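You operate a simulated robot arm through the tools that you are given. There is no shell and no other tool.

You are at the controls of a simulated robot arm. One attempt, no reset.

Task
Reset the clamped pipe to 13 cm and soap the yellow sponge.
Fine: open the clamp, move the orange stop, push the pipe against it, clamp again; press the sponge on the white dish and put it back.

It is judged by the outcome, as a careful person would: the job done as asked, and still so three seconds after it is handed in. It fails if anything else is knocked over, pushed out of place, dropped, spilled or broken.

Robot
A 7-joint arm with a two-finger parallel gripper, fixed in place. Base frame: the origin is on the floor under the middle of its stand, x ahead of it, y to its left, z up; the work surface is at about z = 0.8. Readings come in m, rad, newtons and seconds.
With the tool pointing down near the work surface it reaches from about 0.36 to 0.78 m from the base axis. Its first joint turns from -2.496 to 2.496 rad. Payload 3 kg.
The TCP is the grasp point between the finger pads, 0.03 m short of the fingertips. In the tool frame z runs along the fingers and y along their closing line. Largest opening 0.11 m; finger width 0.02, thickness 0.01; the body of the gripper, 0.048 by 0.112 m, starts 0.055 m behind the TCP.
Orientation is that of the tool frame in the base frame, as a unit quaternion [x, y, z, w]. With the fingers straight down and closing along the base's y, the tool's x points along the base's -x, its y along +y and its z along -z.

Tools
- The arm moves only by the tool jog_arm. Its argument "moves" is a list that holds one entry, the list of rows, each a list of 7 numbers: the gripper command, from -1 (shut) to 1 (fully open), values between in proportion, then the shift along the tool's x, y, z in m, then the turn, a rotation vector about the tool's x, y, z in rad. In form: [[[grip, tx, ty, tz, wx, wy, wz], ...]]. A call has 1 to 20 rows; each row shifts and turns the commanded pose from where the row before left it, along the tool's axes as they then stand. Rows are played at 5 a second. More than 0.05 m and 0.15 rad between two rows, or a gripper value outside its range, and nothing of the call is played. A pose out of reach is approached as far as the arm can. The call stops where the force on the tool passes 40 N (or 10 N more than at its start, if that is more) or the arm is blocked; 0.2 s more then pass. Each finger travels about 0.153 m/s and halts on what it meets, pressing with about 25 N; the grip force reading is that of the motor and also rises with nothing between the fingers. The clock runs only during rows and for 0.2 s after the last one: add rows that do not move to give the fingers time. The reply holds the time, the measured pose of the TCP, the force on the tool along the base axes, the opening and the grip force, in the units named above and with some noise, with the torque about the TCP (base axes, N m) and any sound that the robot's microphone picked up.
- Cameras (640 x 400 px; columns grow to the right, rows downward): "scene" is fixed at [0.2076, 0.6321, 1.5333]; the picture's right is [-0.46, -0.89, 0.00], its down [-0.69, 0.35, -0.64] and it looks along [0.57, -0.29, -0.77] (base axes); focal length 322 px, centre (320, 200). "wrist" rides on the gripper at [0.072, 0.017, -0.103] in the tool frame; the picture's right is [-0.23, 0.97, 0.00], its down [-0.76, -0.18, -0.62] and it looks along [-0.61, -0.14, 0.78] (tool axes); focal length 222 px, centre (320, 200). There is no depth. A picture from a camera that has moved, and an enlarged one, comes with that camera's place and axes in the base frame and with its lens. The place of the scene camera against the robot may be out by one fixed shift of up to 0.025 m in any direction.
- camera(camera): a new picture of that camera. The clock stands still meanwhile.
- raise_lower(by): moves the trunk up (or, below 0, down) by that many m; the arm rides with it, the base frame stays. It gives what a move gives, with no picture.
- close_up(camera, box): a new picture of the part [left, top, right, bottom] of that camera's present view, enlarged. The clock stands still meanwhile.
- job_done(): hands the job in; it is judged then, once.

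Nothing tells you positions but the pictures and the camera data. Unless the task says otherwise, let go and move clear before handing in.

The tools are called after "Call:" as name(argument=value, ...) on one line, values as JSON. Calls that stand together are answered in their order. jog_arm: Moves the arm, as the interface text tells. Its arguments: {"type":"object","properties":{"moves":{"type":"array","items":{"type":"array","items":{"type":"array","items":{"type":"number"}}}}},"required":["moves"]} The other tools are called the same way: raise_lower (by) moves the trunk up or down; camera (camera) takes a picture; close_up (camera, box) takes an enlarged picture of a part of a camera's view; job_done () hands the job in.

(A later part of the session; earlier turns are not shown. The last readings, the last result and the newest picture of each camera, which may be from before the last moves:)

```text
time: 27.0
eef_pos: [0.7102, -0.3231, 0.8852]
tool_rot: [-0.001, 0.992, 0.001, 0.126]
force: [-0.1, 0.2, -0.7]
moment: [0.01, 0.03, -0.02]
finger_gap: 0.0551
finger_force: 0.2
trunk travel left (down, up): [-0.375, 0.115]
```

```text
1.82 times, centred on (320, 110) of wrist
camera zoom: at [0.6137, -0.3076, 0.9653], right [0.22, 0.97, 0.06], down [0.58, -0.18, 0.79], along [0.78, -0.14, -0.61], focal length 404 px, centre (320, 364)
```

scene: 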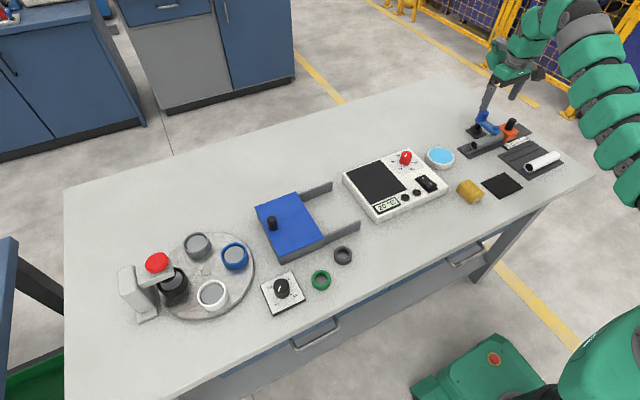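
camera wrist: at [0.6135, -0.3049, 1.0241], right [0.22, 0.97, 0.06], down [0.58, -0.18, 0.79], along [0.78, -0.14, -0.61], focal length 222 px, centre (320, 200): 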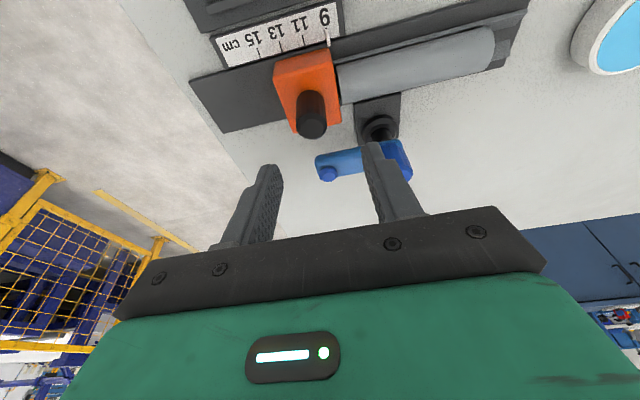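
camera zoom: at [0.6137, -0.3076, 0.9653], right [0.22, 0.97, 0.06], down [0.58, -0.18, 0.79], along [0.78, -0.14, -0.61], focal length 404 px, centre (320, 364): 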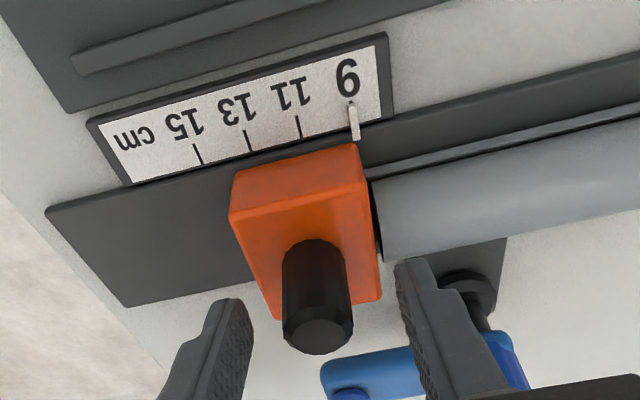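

Both fingers straddle the stop handle. I'll close on it now.

Call:
jog_arm(moves=[[[-0.5, 0, 0, 0, 0, 0, 0], [-0.75, 0, 0, 0, 0, 0, 0], [-1, 0, 0, 0, 0, 0, 0], [-1, 0, 0, 0, 0, 0, 0]]])

Call:
close_up(camera="wrist", box=[170, 0, 470, 220])

Call:
close_up(camera="scene", box=[455, 80, 545, 160])

```text
time: 28.0
eef_pos: [0.7108, -0.3242, 0.8853]
tool_rot: [0.0, 0.992, 0.0, 0.126]
force: [1.3, -10.1, 0.2]
moment: [-0.8, -0.19, 0.0]
finger_gap: 0.0235
finger_force: 44.6
trunk travel left (down, up): [-0.375, 0.115]
```

```text
1.82 times, centred on (320, 110) of wrist
camera zoom: at [0.6136, -0.3085, 0.9653], right [0.22, 0.97, 0.06], down [0.58, -0.18, 0.79], along [0.78, -0.14, -0.61], focal length 404 px, centre (320, 364)
```

zoom: 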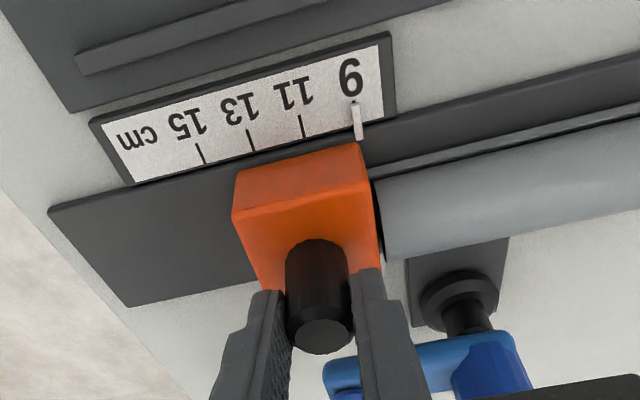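

```text
5.00 times, centred on (500, 120) of scene
camera zoom: at [0.2076, 0.6321, 1.5333], right [-0.46, -0.89, 0.0], down [-0.69, 0.35, -0.64], along [0.57, -0.29, -0.77], focal length 1610 px, centre (-580, 600)
```

zoom: 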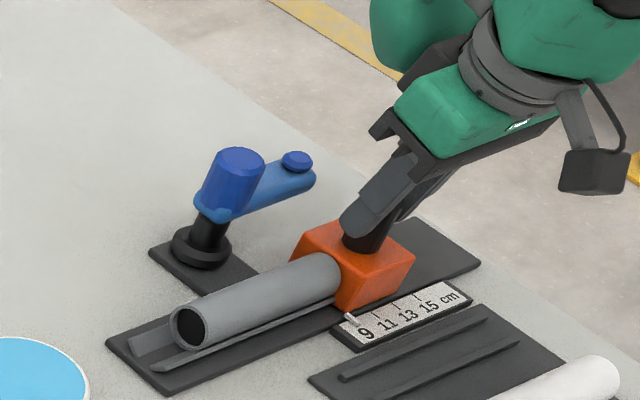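

The stop handle is held (23.5 mm). I'll slide it −38 mm in y in small steps and then read the pointer for the last bit.

Call:
jog_arm(moves=[[[-1, 0, -0.006, 0, 0, 0, 0], [-1, 0, -0.008, 0, 0, 0, 0], [-1, 0, -0.008, 0, 0, 0, 0], [-1, 0, -0.008, 0, 0, 0, 0], [-1, 0, -0.008, 0, 0, 0, 0], [-1, 0, 0, 0, 0, 0, 0]]])

Call:
close_up(camera="wrist", box=[170, 0, 470, 220])

Call:
close_up(camera="scene", box=[470, 100, 545, 150])

```text
time: 29.4
eef_pos: [0.7098, -0.3625, 0.884]
tool_rot: [0.0, 0.992, 0.0, 0.126]
force: [5.2, -6.8, 0.8]
moment: [0.15, -1.35, -0.2]
finger_gap: 0.0236
finger_force: 45.2
trunk travel left (down, up): [-0.375, 0.115]
```

```text
1.82 times, centred on (320, 110) of wrist
camera zoom: at [0.6135, -0.3462, 0.9652], right [0.22, 0.97, 0.06], down [0.58, -0.18, 0.79], along [0.78, -0.14, -0.61], focal length 404 px, centre (320, 364)
```

zoom: 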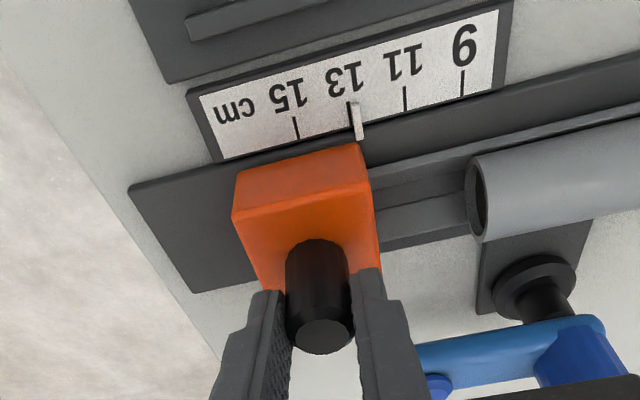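

```text
8.00 times, centred on (508, 125) of scene
camera zoom: at [0.2076, 0.6321, 1.5333], right [-0.46, -0.89, 0.0], down [-0.69, 0.35, -0.64], along [0.57, -0.29, -0.77], focal length 2576 px, centre (-1180, 800)
```

zoom: 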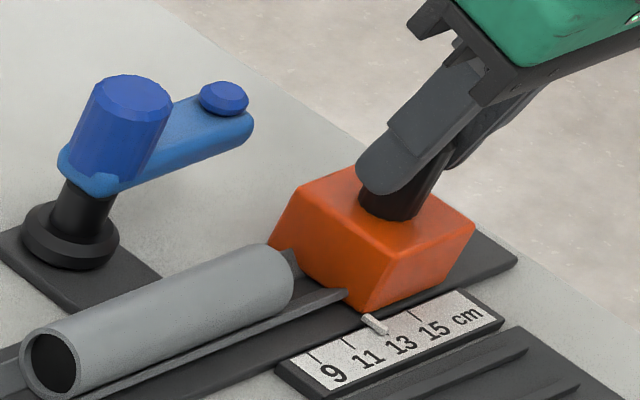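

The stop followed by about 38 mm. I'll zoom in on the pointer and the 13 mark.

Call:
close_up(camera="wrist", box=[320, 15, 400, 90])

Call:
close_up(camera="scene", box=[505, 130, 535, 152])

```text
5.33 times, centred on (360, 52) of wrist
camera zoom: at [0.6135, -0.3462, 0.9652], right [0.22, 0.97, 0.06], down [0.58, -0.18, 0.79], along [0.78, -0.14, -0.61], focal length 1185 px, centre (107, 987)
```

zoom: 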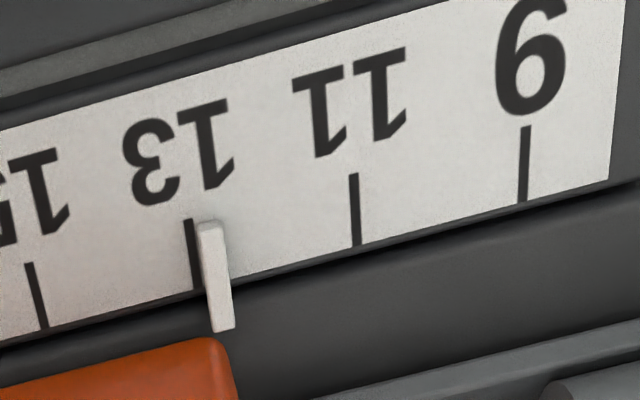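

```text
16.00 times, centred on (520, 141) of scene
camera zoom: at [0.2076, 0.6321, 1.5333], right [-0.46, -0.89, 0.0], down [-0.69, 0.35, -0.64], along [0.57, -0.29, -0.77], focal length 5151 px, centre (-2880, 1144)
```

zoom: 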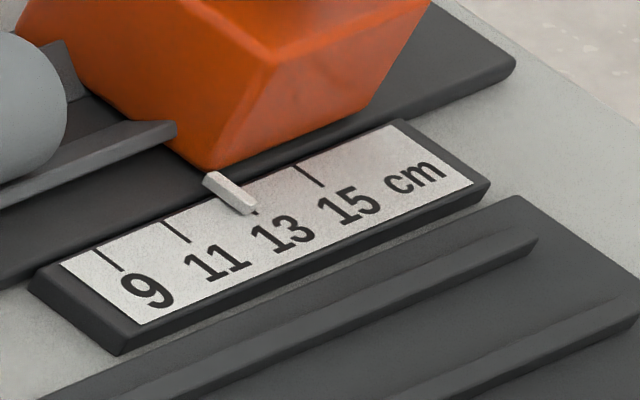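

The pointer reads about 12.8; the 13 mark is 2 mm further. I'll nudge 2 mm and re-check.

Call:
jog_arm(moves=[[[-1, 0, -0.002, 0, 0, 0, 0], [-1, 0, 0, 0, 0, 0, 0], [-1, 0, 0, 0, 0, 0, 0]]])

Call:
close_up(camera="wrist", box=[320, 15, 400, 90])

Call:
close_up(camera="scene", box=[505, 130, 535, 152])

```text
time: 30.2
eef_pos: [0.7105, -0.3642, 0.8848]
tool_rot: [0.0, 0.992, 0.0, 0.125]
force: [6.4, -3.4, 4.0]
moment: [-0.7, 0.35, -0.02]
finger_gap: 0.0236
finger_force: 45.1
trunk travel left (down, up): [-0.375, 0.115]
```

```text
5.33 times, centred on (360, 52) of wrist
camera zoom: at [0.6136, -0.3474, 0.9654], right [0.22, 0.97, 0.06], down [0.58, -0.18, 0.79], along [0.78, -0.14, -0.61], focal length 1185 px, centre (107, 987)
```

zoom: 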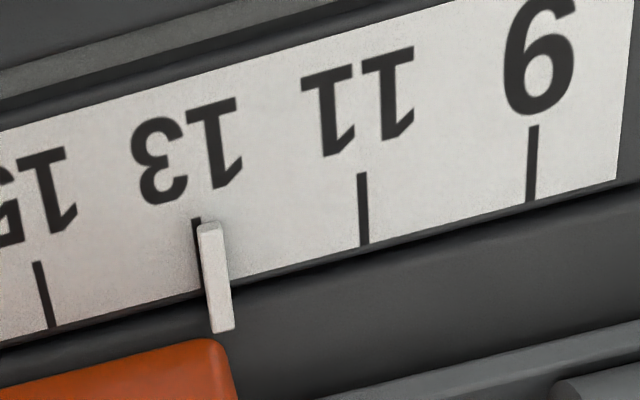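

```text
16.00 times, centred on (520, 141) of scene
camera zoom: at [0.2076, 0.6321, 1.5333], right [-0.46, -0.89, 0.0], down [-0.69, 0.35, -0.64], along [0.57, -0.29, -0.77], focal length 5151 px, centre (-2880, 1144)
```

zoom: 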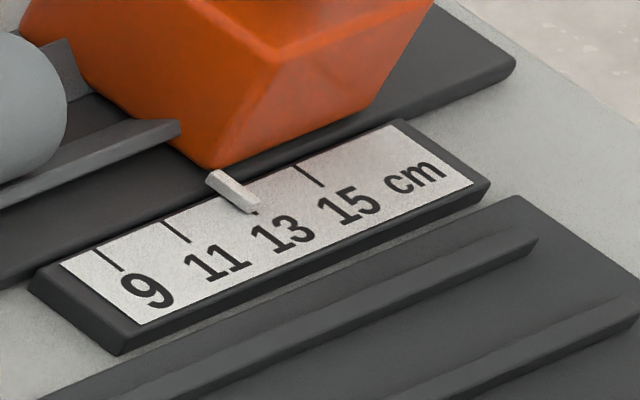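

The stop moved only about 1 mm and reads roughly 12.86. I'll nudge another 1.5–2 mm.

Call:
jog_arm(moves=[[[-1, 0, -0.0018, 0, 0, 0, 0], [-1, 0, 0, 0, 0, 0, 0], [-1, 0, 0, 0, 0, 0, 0]]])

Call:
close_up(camera="wrist", box=[320, 15, 400, 90])

Call:
close_up(camera="scene", box=[505, 130, 535, 152])

```text
time: 31.0
eef_pos: [0.71, -0.3655, 0.8851]
tool_rot: [-0.001, 0.992, 0.002, 0.125]
force: [7.2, 2.0, 4.4]
moment: [-0.34, 0.09, 0.01]
finger_gap: 0.0236
finger_force: 44.4
trunk travel left (down, up): [-0.375, 0.115]
```

```text
5.33 times, centred on (360, 52) of wrist
camera zoom: at [0.6136, -0.3487, 0.9654], right [0.22, 0.97, 0.06], down [0.58, -0.18, 0.79], along [0.78, -0.14, -0.61], focal length 1185 px, centre (107, 987)
```

zoom: 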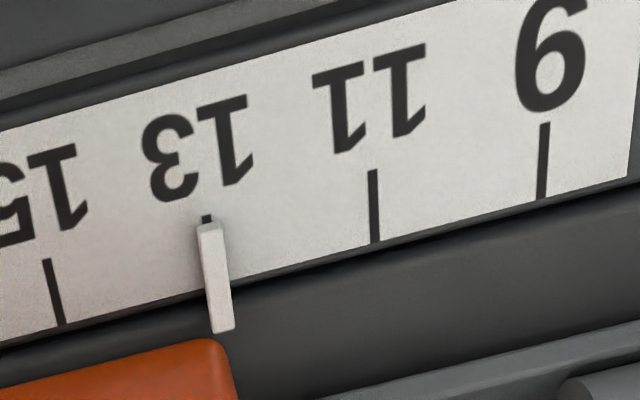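

```text
16.00 times, centred on (520, 141) of scene
camera zoom: at [0.2076, 0.6321, 1.5333], right [-0.46, -0.89, 0.0], down [-0.69, 0.35, -0.64], along [0.57, -0.29, -0.77], focal length 5151 px, centre (-2880, 1144)
```

zoom: 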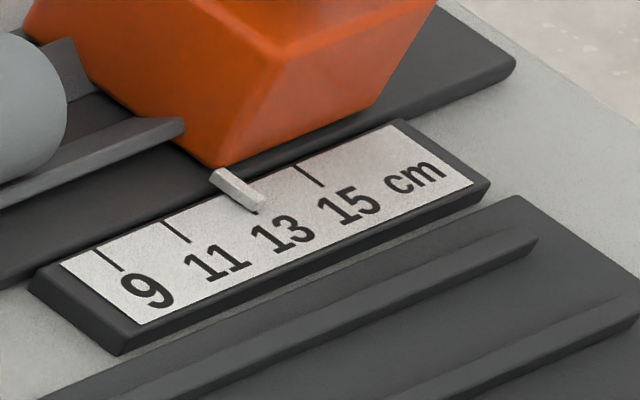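

The pointer now sits right on the 13 tick. I'll open the fingers, lift straight up and confirm it stayed.

Call:
jog_arm(moves=[[[-0.4, 0, 0, 0, 0, 0, 0], [0, 0, 0, 0, 0, 0, 0], [0, 0, 0, 0, 0, 0, 0], [0, -0.0049, 0, -0.0194, 0, 0, 0], [0, -0.0049, 0, -0.0194, 0, 0, 0], [0, 0, 0, 0, 0, 0, 0]]])

Call:
camera(camera="wrist")

Call:
close_up(camera="wrist", box=[320, 20, 400, 95])

Call:
close_up(camera="scene", box=[455, 90, 545, 160])

```text
time: 32.4
eef_pos: [0.7107, -0.3657, 0.9242]
tool_rot: [0.0, 0.992, 0.0, 0.125]
force: [-0.1, -0.1, 0.0]
moment: [-0.02, -0.03, -0.03]
finger_gap: 0.0554
finger_force: 0.0
trunk travel left (down, up): [-0.375, 0.115]
```

```text
taken
camera wrist: at [0.6133, -0.3491, 1.0057], right [0.22, 0.97, 0.06], down [0.58, -0.18, 0.79], along [0.78, -0.14, -0.61], focal length 222 px, centre (320, 200)
```

wrist: 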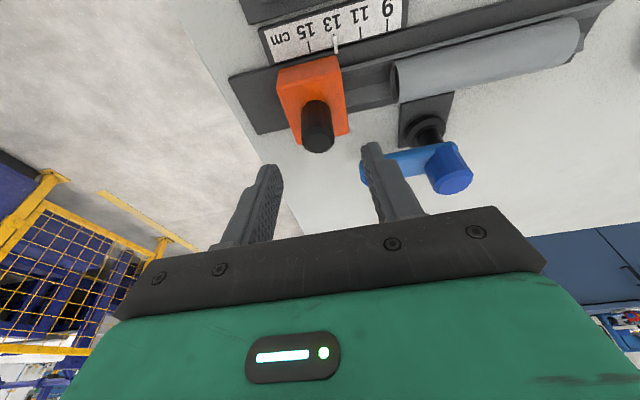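

```text
5.33 times, centred on (360, 58) of wrist
camera zoom: at [0.6133, -0.3491, 1.0057], right [0.22, 0.97, 0.06], down [0.58, -0.18, 0.79], along [0.78, -0.14, -0.61], focal length 1185 px, centre (107, 960)
```

zoom: 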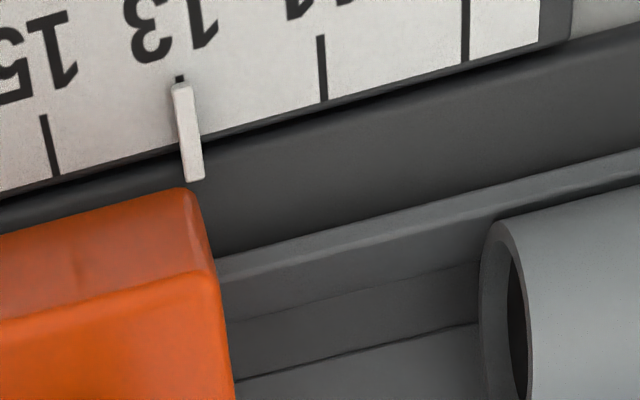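

```text
5.71 times, centred on (500, 125) of scene
camera zoom: at [0.2076, 0.6321, 1.5333], right [-0.46, -0.89, 0.0], down [-0.69, 0.35, -0.64], along [0.57, -0.29, -0.77], focal length 1840 px, centre (-709, 629)
```

zoom: 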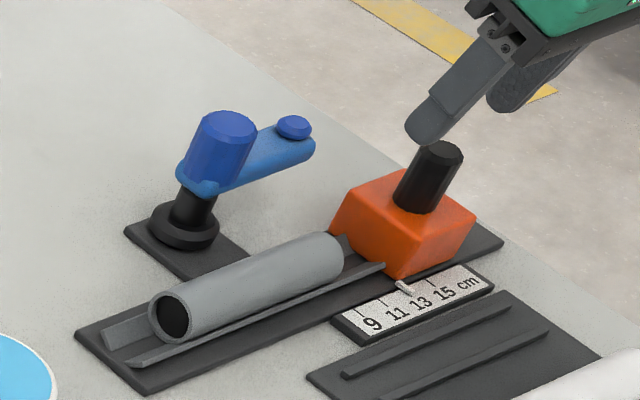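

The stop stays exactly on 13 and the pipe end is now 4 cm short of it. I'll straighten the tool, close the fingers and hover beyond the pipe's +y end at about (0.715, −0.155).

Call:
jog_arm(moves=[[[0, -0.0089, 0, -0.0349, 0, 0, 0], [-1, 0, 0.04, 0, 0, 0.125, 0], [-1, 0, 0.04, 0, 0, 0.1255, 0], [-1, 0, 0.0435, 0, 0, 0, 0], [-1, 0, 0.0435, 0, 0, 0, 0], [-1, -0.004, 0.0435, 0, 0, 0, 0], [-1, 0, 0, 0, 0, 0, 0]]])

Call:
camera(camera="wrist")

Call:
close_up(camera="scene", box=[440, 80, 545, 160])

```text
time: 34.0
eef_pos: [0.713, -0.1545, 0.9605]
tool_rot: [0.0, 1.0, 0.001, 0.0]
force: [-0.4, -1.2, 0.2]
moment: [0.0, -0.02, 0.04]
finger_gap: 0.0
finger_force: 25.1
trunk travel left (down, up): [-0.375, 0.115]
```

```text
taken
camera wrist: at [0.6399, -0.139, 1.0624], right [0.23, 0.97, 0.0], down [0.76, -0.18, 0.62], along [0.61, -0.14, -0.78], focal length 222 px, centre (320, 200)
```

wrist: 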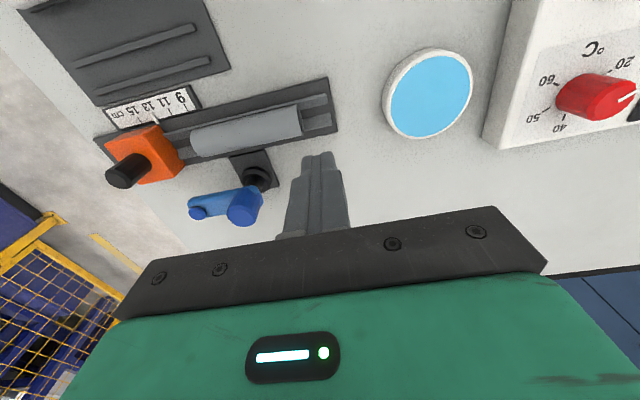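

```text
5.00 times, centred on (492, 120) of scene
camera zoom: at [0.2076, 0.6321, 1.5333], right [-0.46, -0.89, 0.0], down [-0.69, 0.35, -0.64], along [0.57, -0.29, -0.77], focal length 1610 px, centre (-542, 600)
```

zoom: 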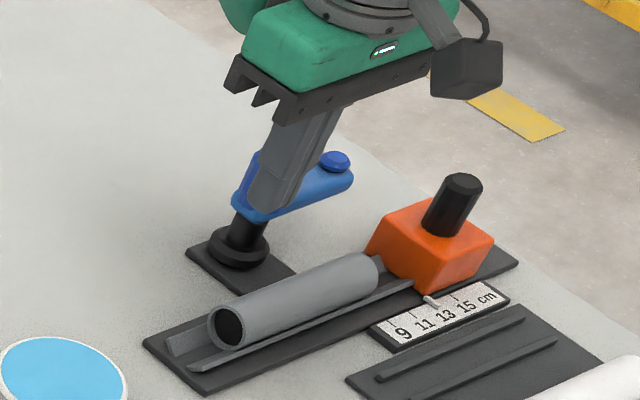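

The pipe axis comes out at x 0.714, z ≈ 0.825, with its +y end at y ≈ −0.178. I'll descend beyond that end with the tips at about z 0.828, above the rails.

Call:
jog_arm(moves=[[[-1, 0, 0, 0.035, 0, 0, 0], [-1, 0, 0, 0.035, 0, 0, 0], [-1, 0, 0, 0.02, 0, 0, 0], [-1, 0, 0, 0.0125, 0, 0, 0], [-1, 0, 0, 0, 0, 0, 0]]])

Call:
close_up(camera="scene", box=[440, 80, 545, 160])

Call:
close_up(camera="wrist", box=[90, 0, 390, 220])

```text
time: 35.2
eef_pos: [0.7144, -0.1546, 0.8578]
tool_rot: [-0.001, 1.0, -0.001, 0.0]
force: [-0.4, 0.0, 0.4]
moment: [-0.03, 0.0, -0.01]
finger_gap: 0.0
finger_force: 24.9
trunk travel left (down, up): [-0.375, 0.115]
```

```text
5.00 times, centred on (492, 120) of scene
camera zoom: at [0.2076, 0.6321, 1.5333], right [-0.46, -0.89, 0.0], down [-0.69, 0.35, -0.64], along [0.57, -0.29, -0.77], focal length 1610 px, centre (-542, 600)
```

zoom: 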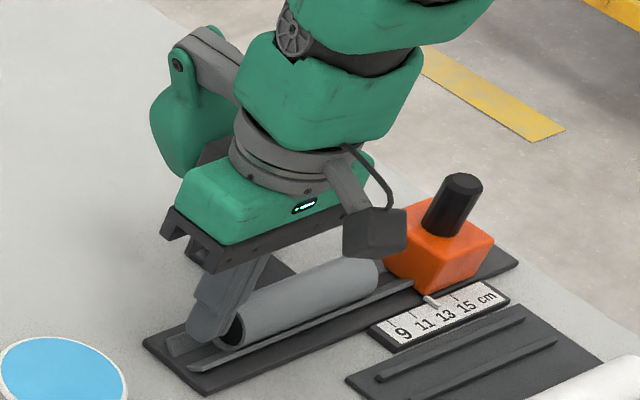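

```text
1.82 times, centred on (240, 110) of wrist
camera zoom: at [0.6406, -0.1376, 0.9599], right [0.23, 0.97, 0.0], down [0.76, -0.18, 0.62], along [0.61, -0.14, -0.78], focal length 404 px, centre (466, 364)
```

zoom: 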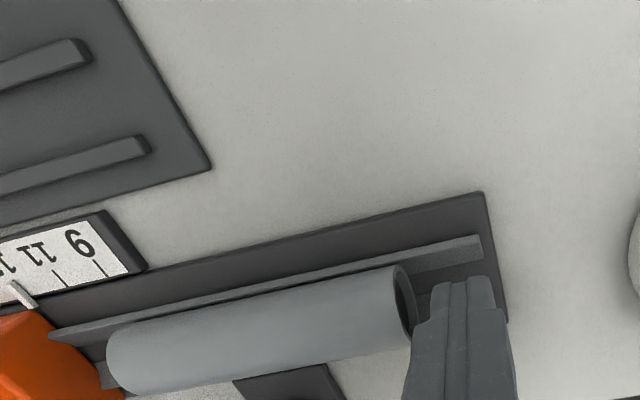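

The fingers are right behind the pipe's end. I'll push it toward −y slowly, most of the way first.

Call:
jog_arm(moves=[[[-1, 0, -0.006, 0, 0, 0, 0], [-1, 0, -0.005, 0, 0, 0, 0], [-1, 0, -0.004, 0, 0, 0, 0], [-1, 0, -0.005, 0, 0, 0, 0], [-1, 0, -0.005, 0, 0, 0, 0], [-1, 0, -0.005, 0, 0, 0, 0], [-1, 0, -0.005, 0, 0, 0, 0], [-1, 0, -0.005, 0, 0, 0, 0], [-1, 0, 0, 0, 0, 0, 0]]])

Call:
close_up(camera="scene", box=[440, 80, 545, 160])

Call:
close_up(camera="wrist", box=[90, 0, 390, 220])

```text
time: 37.2
eef_pos: [0.7136, -0.1954, 0.8587]
tool_rot: [-0.001, 1.0, 0.001, 0.001]
force: [-0.6, -0.6, 0.0]
moment: [-0.01, 0.0, -0.01]
finger_gap: 0.0
finger_force: 24.9
trunk travel left (down, up): [-0.375, 0.115]
```

```text
5.00 times, centred on (492, 120) of scene
camera zoom: at [0.2076, 0.6321, 1.5333], right [-0.46, -0.89, 0.0], down [-0.69, 0.35, -0.64], along [0.57, -0.29, -0.77], focal length 1610 px, centre (-542, 600)
```

zoom: 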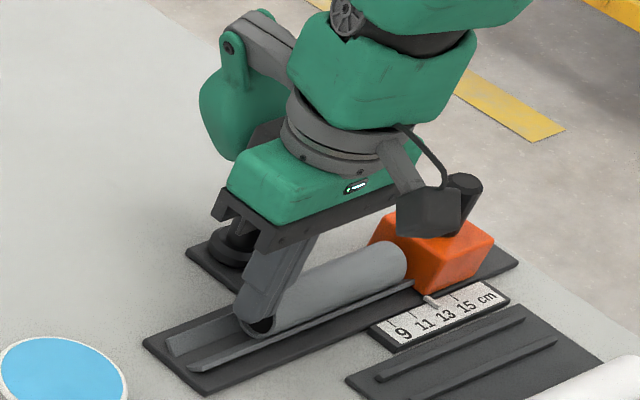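

```text
1.82 times, centred on (240, 110) of wrist
camera zoom: at [0.6402, -0.1787, 0.9601], right [0.23, 0.97, 0.0], down [0.76, -0.18, 0.62], along [0.61, -0.14, -0.78], focal length 404 px, centre (466, 364)
```

zoom: 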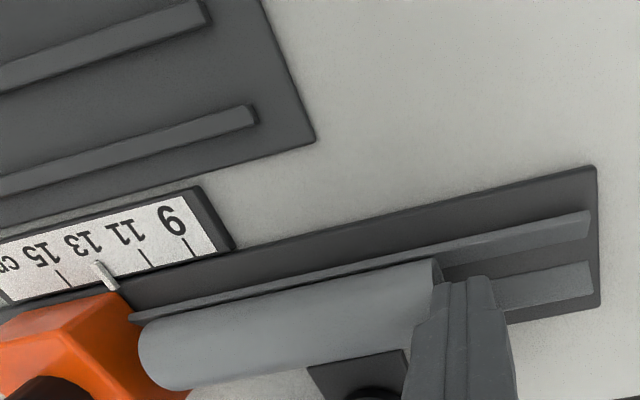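

The pipe slides with almost no force; about 1 cm of gap remains. I'll go on with smaller steps and watch for contact.

Call:
jog_arm(moves=[[[-1, 0, -0.003, 0, 0, 0, 0], [-1, 0, -0.003, 0, 0, 0, 0], [-1, 0, -0.002, 0, 0, 0, 0], [-1, 0, 0, 0, 0, 0, 0]]])

Call:
close_up(camera="wrist", box=[90, 80, 240, 190])

Call:
close_up(camera="scene", box=[485, 110, 530, 150])

```text
time: 38.2
eef_pos: [0.7133, -0.2039, 0.8584]
tool_rot: [-0.001, 1.0, 0.002, 0.0]
force: [-1.0, 0.2, 0.3]
moment: [0.0, -0.02, -0.01]
finger_gap: 0.0
finger_force: 25.2
trunk travel left (down, up): [-0.375, 0.115]
```

```text
3.64 times, centred on (165, 135) of wrist
camera zoom: at [0.6403, -0.1869, 0.9601], right [0.23, 0.97, 0.0], down [0.76, -0.18, 0.62], along [0.61, -0.14, -0.78], focal length 808 px, centre (884, 436)
```

zoom: 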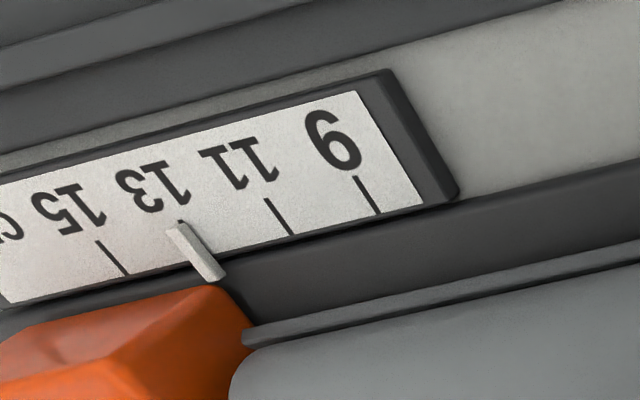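

```text
10.00 times, centred on (508, 130) of scene
camera zoom: at [0.2076, 0.6321, 1.5333], right [-0.46, -0.89, 0.0], down [-0.69, 0.35, -0.64], along [0.57, -0.29, -0.77], focal length 3220 px, centre (-1555, 900)
```

zoom: 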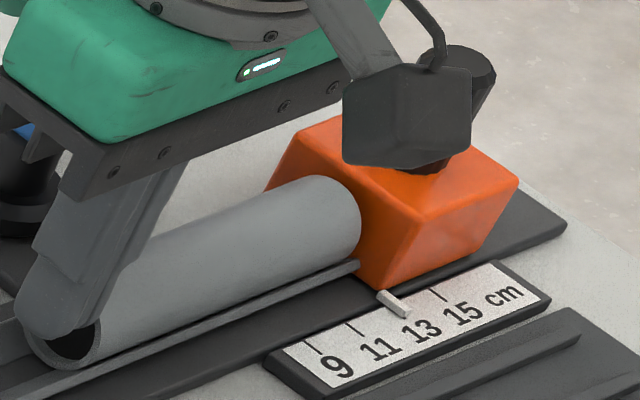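

Still no contact force; a few mm remain. I'll continue 1 mm at a time.

Call:
jog_arm(moves=[[[-1, 0, -0.001, 0, 0, 0, 0], [-1, 0, -0.001, 0, 0, 0, 0], [-1, 0, 0, 0, 0, 0, 0]]])

Call:
jog_arm(moves=[[[-1, 0, -0.001, 0, 0, 0, 0], [-1, 0, 0, 0, 0, 0, 0]]])

Call:
close_up(camera="wrist", box=[90, 80, 240, 190])

Call:
close_up(camera="scene", box=[485, 110, 530, 150])

```text
time: 39.0
eef_pos: [0.7135, -0.2044, 0.8586]
tool_rot: [0.0, 1.0, 0.0, 0.0]
force: [0.6, -0.7, 0.1]
moment: [-0.01, 0.0, -0.01]
finger_gap: 0.0
finger_force: 24.8
trunk travel left (down, up): [-0.375, 0.115]
```

```text
time: 39.6
eef_pos: [0.7137, -0.2058, 0.8574]
tool_rot: [-0.001, 1.0, 0.001, 0.001]
force: [0.3, 0.5, 0.1]
moment: [-0.03, 0.01, 0.03]
finger_gap: 0.0
finger_force: 24.6
trunk travel left (down, up): [-0.375, 0.115]
```

```text
3.64 times, centred on (165, 135) of wrist
camera zoom: at [0.6405, -0.1898, 0.96], right [0.23, 0.97, 0.0], down [0.76, -0.18, 0.62], along [0.61, -0.14, -0.78], focal length 808 px, centre (884, 436)
```

zoom: 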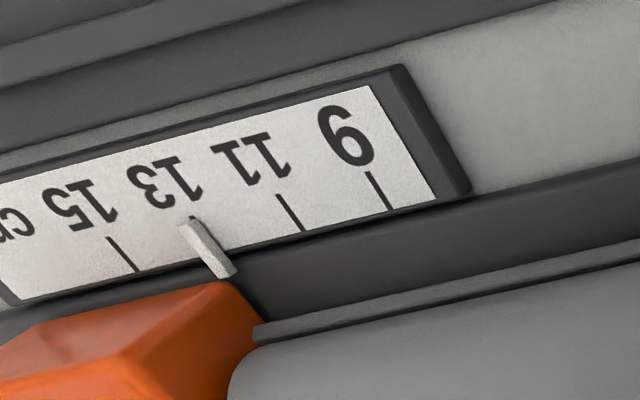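

```text
10.00 times, centred on (508, 130) of scene
camera zoom: at [0.2076, 0.6321, 1.5333], right [-0.46, -0.89, 0.0], down [-0.69, 0.35, -0.64], along [0.57, -0.29, -0.77], focal length 3220 px, centre (-1555, 900)
```

zoom: 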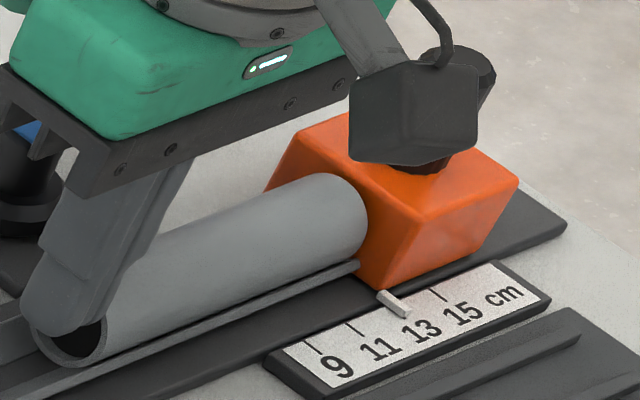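

The pipe is still sliding freely. I'll keep stepping until I feel the stop.

Call:
jog_arm(moves=[[[-1, 0, -0.001, 0, 0, 0, 0], [-1, 0, 0, 0, 0, 0, 0]]])

Call:
jog_arm(moves=[[[-1, 0, -0.001, 0, 0, 0, 0], [-1, 0, 0, 0, 0, 0, 0]]])

Call:
close_up(camera="scene", box=[485, 110, 530, 150])

```text
time: 40.2
eef_pos: [0.7128, -0.208, 0.8582]
tool_rot: [0.0, 1.0, 0.001, 0.0]
force: [0.3, 0.0, 0.5]
moment: [0.01, -0.02, 0.02]
finger_gap: 0.0001
finger_force: 25.2
trunk travel left (down, up): [-0.375, 0.115]
```

```text
time: 40.8
eef_pos: [0.714, -0.2075, 0.8569]
tool_rot: [0.0, 1.0, 0.001, 0.0]
force: [0.3, -0.3, 0.8]
moment: [0.0, -0.02, -0.01]
finger_gap: 0.0001
finger_force: 24.9
trunk travel left (down, up): [-0.375, 0.115]
```

```text
10.00 times, centred on (508, 130) of scene
camera zoom: at [0.2076, 0.6321, 1.5333], right [-0.46, -0.89, 0.0], down [-0.69, 0.35, -0.64], along [0.57, -0.29, -0.77], focal length 3220 px, centre (-1555, 900)
```

zoom: 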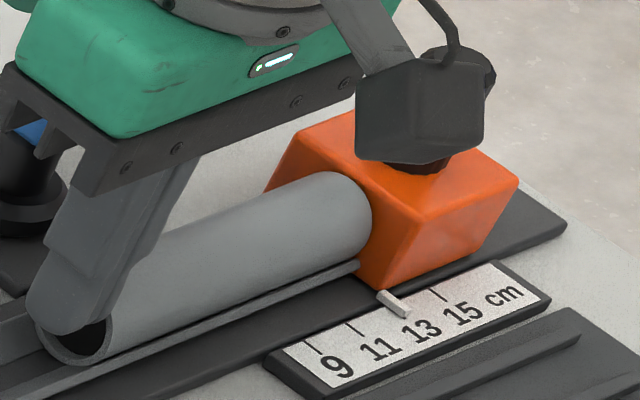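

No contact yet; the estimate says 1–3 mm remain. Continuing in 1 mm steps.

Call:
jog_arm(moves=[[[-1, 0, -0.001, 0, 0, 0, 0], [-1, 0, 0, 0, 0, 0, 0]]])

Call:
jog_arm(moves=[[[-1, 0, -0.001, 0, 0, 0, 0], [-1, 0, 0, 0, 0, 0, 0]]])

Call:
close_up(camera="scene", box=[485, 110, 530, 150])

Call:
close_up(camera="wrist", box=[90, 80, 240, 190])

```text
time: 41.4
eef_pos: [0.7133, -0.209, 0.859]
tool_rot: [0.0, 1.0, 0.001, 0.0]
force: [-0.3, 0.7, 0.2]
moment: [0.02, 0.0, -0.01]
finger_gap: 0.0
finger_force: 25.5
trunk travel left (down, up): [-0.375, 0.115]
```

```text
time: 42.0
eef_pos: [0.7121, -0.2095, 0.8586]
tool_rot: [0.0, 1.0, 0.001, 0.0]
force: [-0.2, 0.3, 0.0]
moment: [0.02, -0.02, -0.01]
finger_gap: 0.0
finger_force: 24.8
trunk travel left (down, up): [-0.375, 0.115]
```

```text
10.00 times, centred on (508, 130) of scene
camera zoom: at [0.2076, 0.6321, 1.5333], right [-0.46, -0.89, 0.0], down [-0.69, 0.35, -0.64], along [0.57, -0.29, -0.77], focal length 3220 px, centre (-1555, 900)
```

zoom: 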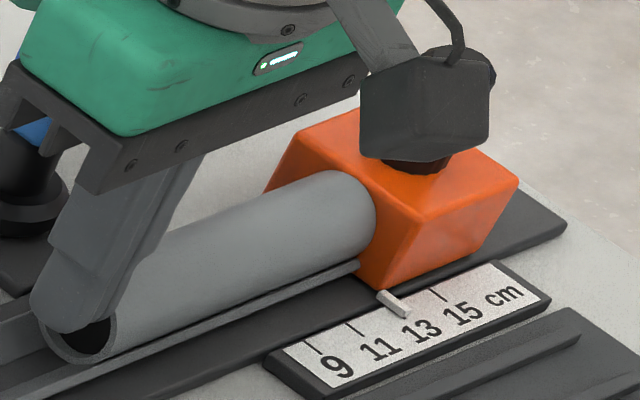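

```text
3.64 times, centred on (165, 135) of wrist
camera zoom: at [0.6402, -0.1938, 0.9602], right [0.23, 0.97, 0.0], down [0.76, -0.18, 0.62], along [0.61, -0.14, -0.78], focal length 808 px, centre (884, 436)
```

zoom: 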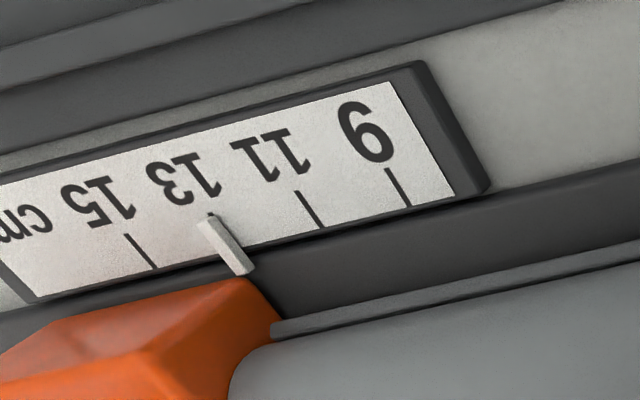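

Pointer still on 13, and the pipe's end is almost at the orange face. Continuing with 1 mm steps.

Call:
jog_arm(moves=[[[-1, 0, -0.001, 0, 0, 0, 0], [-1, 0, 0, 0, 0, 0, 0]]])

Call:
jog_arm(moves=[[[-1, 0, -0.001, 0, 0, 0, 0], [-1, 0, 0, 0, 0, 0, 0]]])

Call:
close_up(camera="scene", box=[485, 110, 530, 150])

Call:
close_up(camera="wrist", box=[90, 80, 240, 190])

```text
time: 42.6
eef_pos: [0.7136, -0.2103, 0.8587]
tool_rot: [-0.002, 1.0, 0.001, 0.0]
force: [0.8, 1.1, 0.0]
moment: [0.04, -0.01, 0.0]
finger_gap: 0.0
finger_force: 25.5
trunk travel left (down, up): [-0.375, 0.115]
```

```text
time: 43.2
eef_pos: [0.7135, -0.2112, 0.8583]
tool_rot: [-0.001, 1.0, 0.0, 0.0]
force: [0.4, 4.1, 0.0]
moment: [0.11, 0.02, 0.02]
finger_gap: 0.0002
finger_force: 24.7
trunk travel left (down, up): [-0.375, 0.115]
```

```text
10.00 times, centred on (508, 130) of scene
camera zoom: at [0.2076, 0.6321, 1.5333], right [-0.46, -0.89, 0.0], down [-0.69, 0.35, -0.64], along [0.57, -0.29, -0.77], focal length 3220 px, centre (-1555, 900)
```

zoom: 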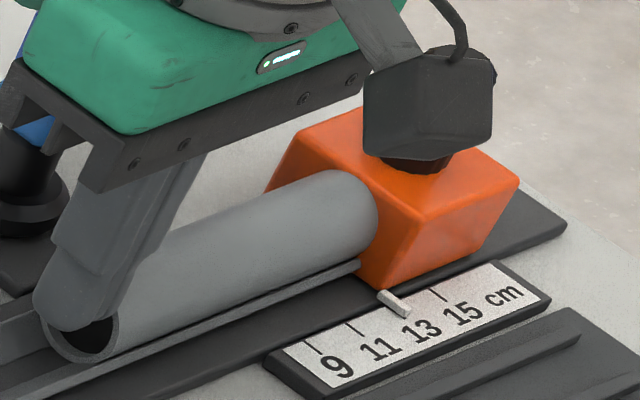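

```text
3.64 times, centred on (165, 135) of wrist
camera zoom: at [0.6403, -0.1951, 0.9603], right [0.23, 0.97, 0.0], down [0.76, -0.18, 0.62], along [0.61, -0.14, -0.78], focal length 808 px, centre (884, 436)
```

zoom: 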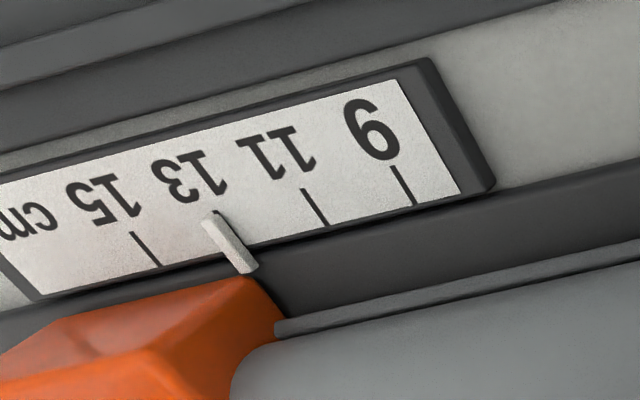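

Contact: 4 N built up against the stop and the pointer is still on 13. I'll back off and rise to check the pipe and stop from above.

Call:
jog_arm(moves=[[[-1, 0, 0.005, 0, 0, 0, 0], [-1, 0, 0.012, 0, 0, 0, 0], [-1, 0, 0, -0.035, 0, 0, 0], [-1, 0, -0.02, -0.04, 0, 0, 0], [-1, 0, -0.03, -0.03, 0, 0, 0], [-1, 0, -0.03, 0, 0, 0, 0], [-1, 0, 0, 0, 0, 0, 0]]])

Call:
camera(camera="wrist")

Call:
close_up(camera="wrist", box=[180, 50, 430, 220])

Call:
close_up(camera="scene", box=[455, 90, 545, 160])

```text
time: 44.8
eef_pos: [0.7125, -0.2744, 0.9622]
tool_rot: [-0.001, 1.0, 0.0, -0.001]
force: [0.3, 0.3, -0.4]
moment: [0.0, -0.01, -0.03]
finger_gap: 0.0
finger_force: 24.6
trunk travel left (down, up): [-0.375, 0.115]
```

```text
taken
camera wrist: at [0.6402, -0.258, 1.0641], right [0.23, 0.97, 0.0], down [0.76, -0.18, 0.62], along [0.61, -0.14, -0.78], focal length 222 px, centre (320, 200)
```

wrist: 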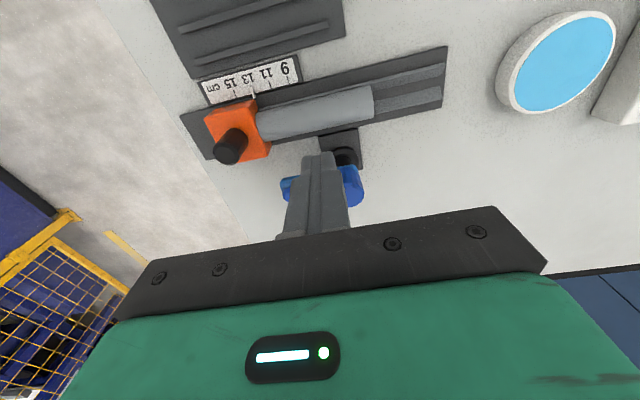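

```text
2.35 times, centred on (305, 135) of wrist
camera zoom: at [0.6402, -0.258, 1.0641], right [0.23, 0.97, 0.0], down [0.76, -0.18, 0.62], along [0.61, -0.14, -0.78], focal length 523 px, centre (355, 353)
```

zoom: 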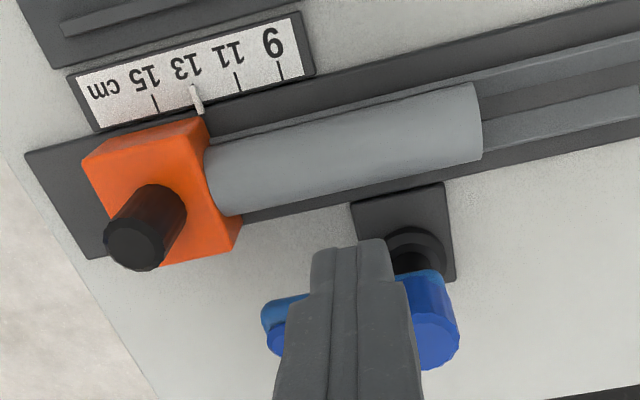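

```text
5.71 times, centred on (500, 125) of scene
camera zoom: at [0.2076, 0.6321, 1.5333], right [-0.46, -0.89, 0.0], down [-0.69, 0.35, -0.64], along [0.57, -0.29, -0.77], focal length 1840 px, centre (-709, 629)
```

zoom: 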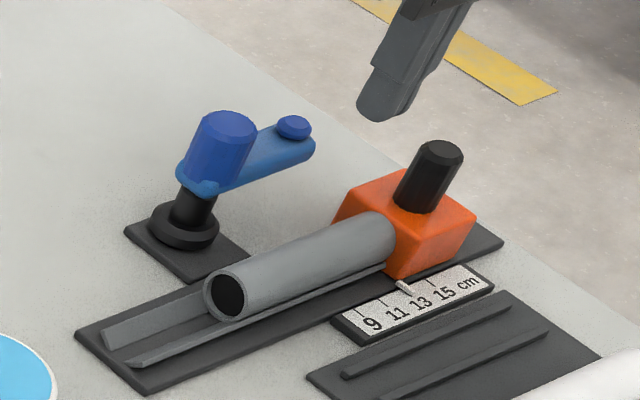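

The pipe is against the stop at 13, and the lever knob is at about (0.782, −0.320), so the lever points along −y. To close it I need to get behind it (+x side), so I'll tilt the tool further outward and hover beyond it at a safe height.

Call:
jog_arm(moves=[[[-1, 0, 0, 0, 0, -0.15, 0], [-1, 0, 0, 0, 0, -0.15, 0], [-1, 0, 0, 0, 0, -0.15, 0], [-1, -0.0281, -0.0093, 0.018, 0, 0, 0], [-1, -0.0281, -0.0093, 0.018, 0, 0, 0], [-1, -0.0281, -0.0093, 0.018, 0, 0, 0], [-1, 0, 0, 0, 0, 0, 0], [-1, 0, 0, 0, 0, 0, 0]]])

Call:
camera(camera="wrist")

Call:
close_up(camera="scene", box=[455, 60, 560, 160])

```text
time: 46.6
eef_pos: [0.8139, -0.3032, 0.9511]
tool_rot: [0.0, 0.975, 0.0, 0.223]
force: [-0.2, -0.7, -0.6]
moment: [0.01, 0.0, 0.0]
finger_gap: 0.0001
finger_force: 25.2
trunk travel left (down, up): [-0.375, 0.115]
```

```text
taken
camera wrist: at [0.7021, -0.2867, 1.0116], right [0.2, 0.97, 0.1], down [0.41, -0.18, 0.89], along [0.89, -0.14, -0.44], focal length 222 px, centre (320, 200)
```

wrist: 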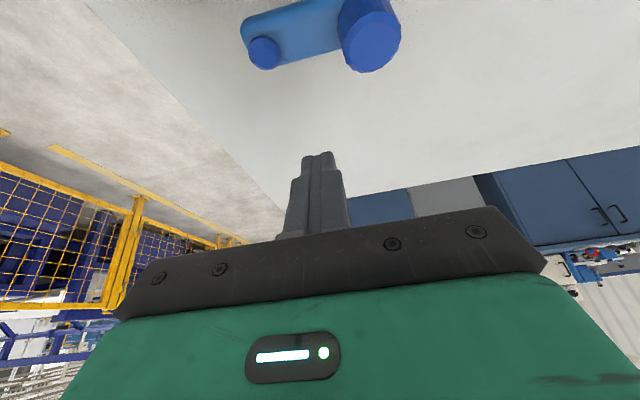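

```text
4.00 times, centred on (508, 110) of scene
camera zoom: at [0.2076, 0.6321, 1.5333], right [-0.46, -0.89, 0.0], down [-0.69, 0.35, -0.64], along [0.57, -0.29, -0.77], focal length 1288 px, centre (-430, 560)
```

zoom: 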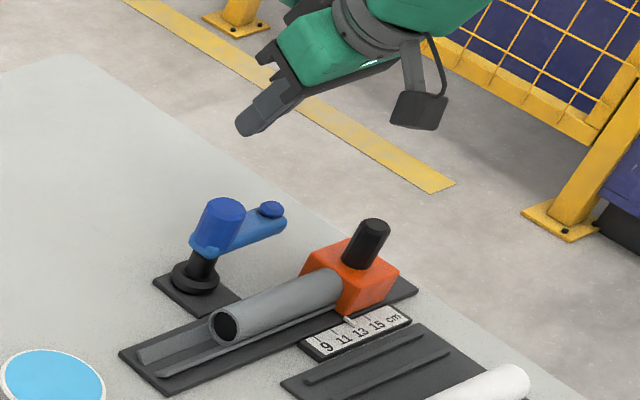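

I can reach out there with the 0.45 rad tilt; the lever's far edge is at x ≈ 0.791 and my fingertip at x ≈ 0.827. I'll descend straight down behind the lever to its height.

Call:
jog_arm(moves=[[[-1, 0.0099, 0, 0.0204, 0, 0, 0], [-1, 0.0099, 0, 0.0204, 0, 0, 0], [-1, 0.0098, 0, 0.0204, 0, 0, 0], [-1, 0, 0, 0, 0, 0, 0]]])

Call:
camera(camera="wrist")

Call:
close_up(camera="scene", box=[455, 80, 545, 160])

```text
time: 47.6
eef_pos: [0.814, -0.3033, 0.8823]
tool_rot: [-0.001, 0.975, 0.001, 0.222]
force: [0.6, -0.4, -0.9]
moment: [0.0, 0.01, 0.01]
finger_gap: 0.0001
finger_force: 24.6
trunk travel left (down, up): [-0.375, 0.115]
```

```text
taken
camera wrist: at [0.7017, -0.2869, 0.9428], right [0.2, 0.97, 0.1], down [0.42, -0.18, 0.89], along [0.89, -0.14, -0.44], focal length 222 px, centre (320, 200)
```

wrist: 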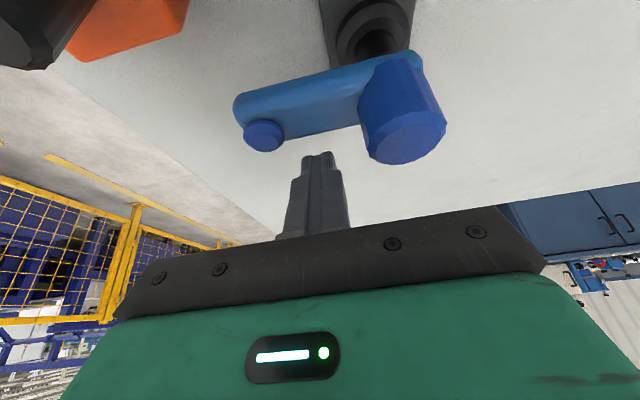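

```text
5.00 times, centred on (500, 120) of scene
camera zoom: at [0.2076, 0.6321, 1.5333], right [-0.46, -0.89, 0.0], down [-0.69, 0.35, -0.64], along [0.57, -0.29, -0.77], focal length 1610 px, centre (-580, 600)
```

zoom: 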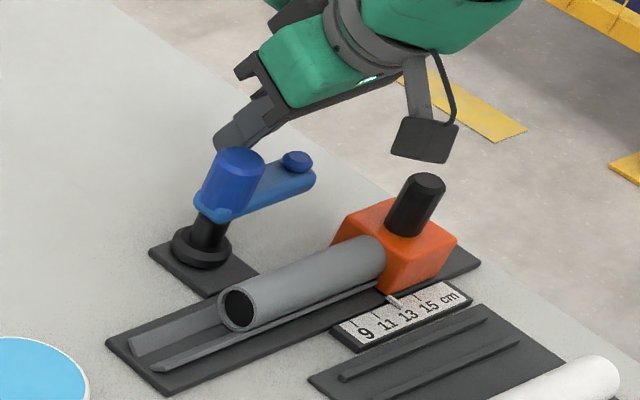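

The fingertip is behind the lever at lever height with no contact. I'll pull it along the closing arc, first part only.

Call:
jog_arm(moves=[[[-1, 0.0113, -0.0008, -0.0055, 0, 0, 0], [-1, 0.0112, -0.0009, -0.0054, 0, 0, 0], [-1, 0.0057, -0.0025, -0.0027, 0, 0, 0], [-1, 0.0056, -0.0025, -0.0027, 0, 0, 0], [-1, 0.006, -0.0008, -0.0029, 0, 0, 0], [-1, 0.006, -0.0007, -0.0029, 0, 0, 0], [-1, 0, 0, 0, 0, 0, 0]]])

Call:
camera(camera="wrist")

Call:
close_up(camera="scene", box=[455, 80, 545, 160])

```text
time: 49.2
eef_pos: [0.7616, -0.3112, 0.8822]
tool_rot: [0.0, 0.975, 0.001, 0.223]
force: [0.1, 0.0, -0.3]
moment: [-0.02, -0.01, 0.0]
finger_gap: 0.0
finger_force: 24.4
trunk travel left (down, up): [-0.375, 0.115]
```

```text
taken
camera wrist: at [0.6511, -0.295, 0.9433], right [0.2, 0.97, 0.1], down [0.41, -0.18, 0.89], along [0.89, -0.14, -0.44], focal length 222 px, centre (320, 200)
```

wrist: 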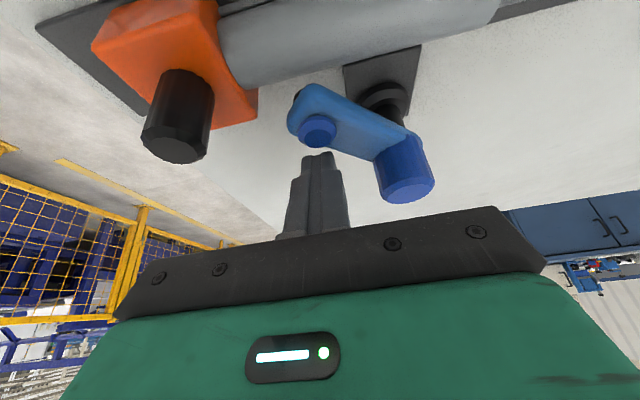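

```text
5.00 times, centred on (500, 120) of scene
camera zoom: at [0.2076, 0.6321, 1.5333], right [-0.46, -0.89, 0.0], down [-0.69, 0.35, -0.64], along [0.57, -0.29, -0.77], focal length 1610 px, centre (-580, 600)
```

zoom: 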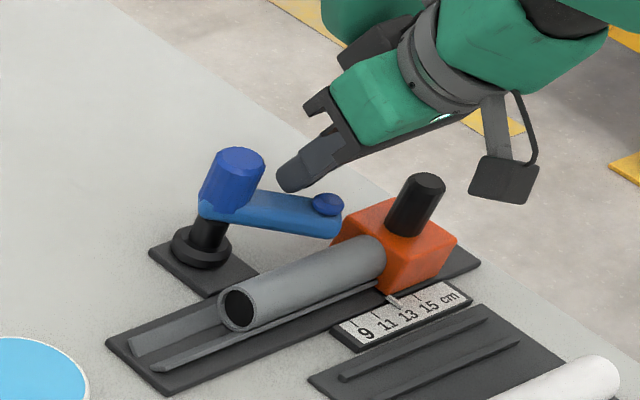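

The lever is coming along, now about 58° from closed. I'll continue along the arc.

Call:
jog_arm(moves=[[[-1, 0.006, 0.001, -0.0029, 0, 0, 0], [-1, 0.006, 0.001, -0.0029, 0, 0, 0], [-1, 0.0056, 0.0026, -0.0027, 0, 0, 0], [-1, 0.0056, 0.0027, -0.0027, 0, 0, 0], [-1, 0, 0, 0, 0, 0, 0]]])

Call:
camera(camera="wrist")

Call:
close_up(camera="scene", box=[455, 80, 545, 160])

```text
time: 50.4
eef_pos: [0.7358, -0.305, 0.8822]
tool_rot: [0.0, 0.975, 0.001, 0.223]
force: [0.8, -0.6, -0.7]
moment: [0.03, -0.02, 0.01]
finger_gap: 0.0
finger_force: 25.4
trunk travel left (down, up): [-0.375, 0.115]
```

```text
taken
camera wrist: at [0.625, -0.2873, 0.9435], right [0.2, 0.97, 0.1], down [0.42, -0.18, 0.89], along [0.89, -0.14, -0.44], focal length 222 px, centre (320, 200)
```

wrist: 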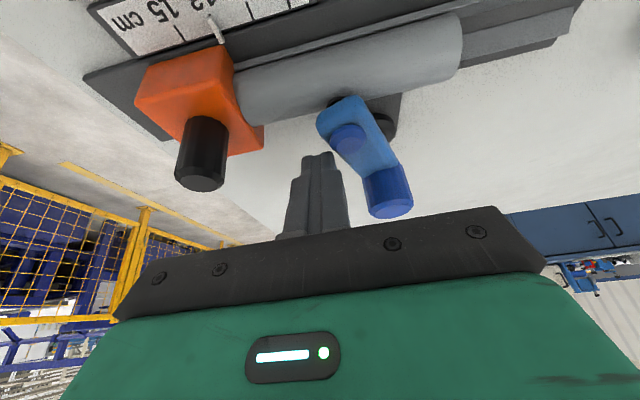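

```text
5.00 times, centred on (500, 120) of scene
camera zoom: at [0.2076, 0.6321, 1.5333], right [-0.46, -0.89, 0.0], down [-0.69, 0.35, -0.64], along [0.57, -0.29, -0.77], focal length 1610 px, centre (-580, 600)
```

zoom: 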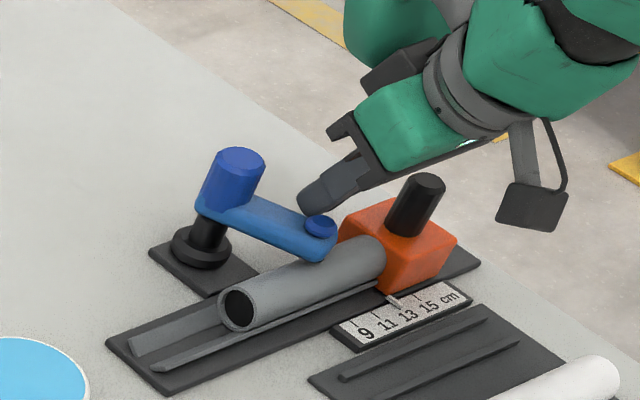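

About 25° to go and the pipe has not shifted. I'll continue the arc, now mostly toward +y.

Call:
jog_arm(moves=[[[-1, 0.0048, 0.0042, -0.0023, 0, 0, 0], [-1, 0.0047, 0.0043, -0.0023, 0, 0, 0], [-1, 0.0036, 0.0045, -0.0017, 0, 0, 0], [-1, 0.0036, 0.0045, -0.0018, 0, 0, 0], [-1, 0, 0, 0, 0, 0, 0]]])

Call:
camera(camera="wrist")

Call:
close_up(camera="scene", box=[455, 80, 545, 160])

```text
time: 51.6
eef_pos: [0.7178, -0.2862, 0.883]
tool_rot: [0.0, 0.975, 0.002, 0.221]
force: [-0.3, -0.2, 0.1]
moment: [0.0, -0.03, -0.02]
finger_gap: 0.0002
finger_force: 24.8
trunk travel left (down, up): [-0.375, 0.115]
```

```text
taken
camera wrist: at [0.6068, -0.2699, 0.9433], right [0.2, 0.97, 0.1], down [0.42, -0.18, 0.89], along [0.89, -0.14, -0.44], focal length 222 px, centre (320, 200)
```

wrist: 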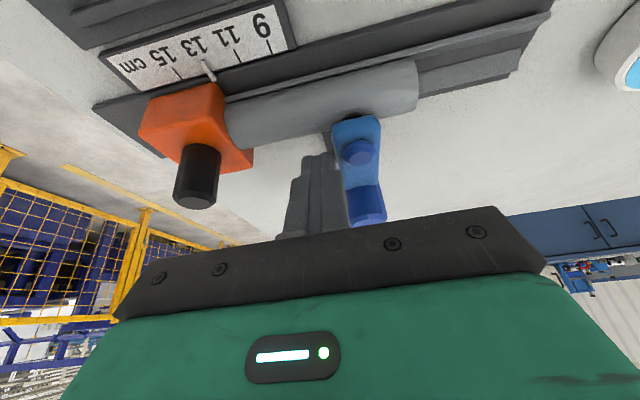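

```text
5.00 times, centred on (500, 120) of scene
camera zoom: at [0.2076, 0.6321, 1.5333], right [-0.46, -0.89, 0.0], down [-0.69, 0.35, -0.64], along [0.57, -0.29, -0.77], focal length 1610 px, centre (-580, 600)
```

zoom: 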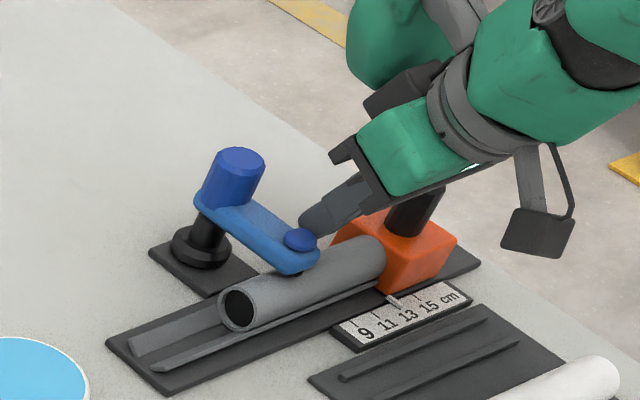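

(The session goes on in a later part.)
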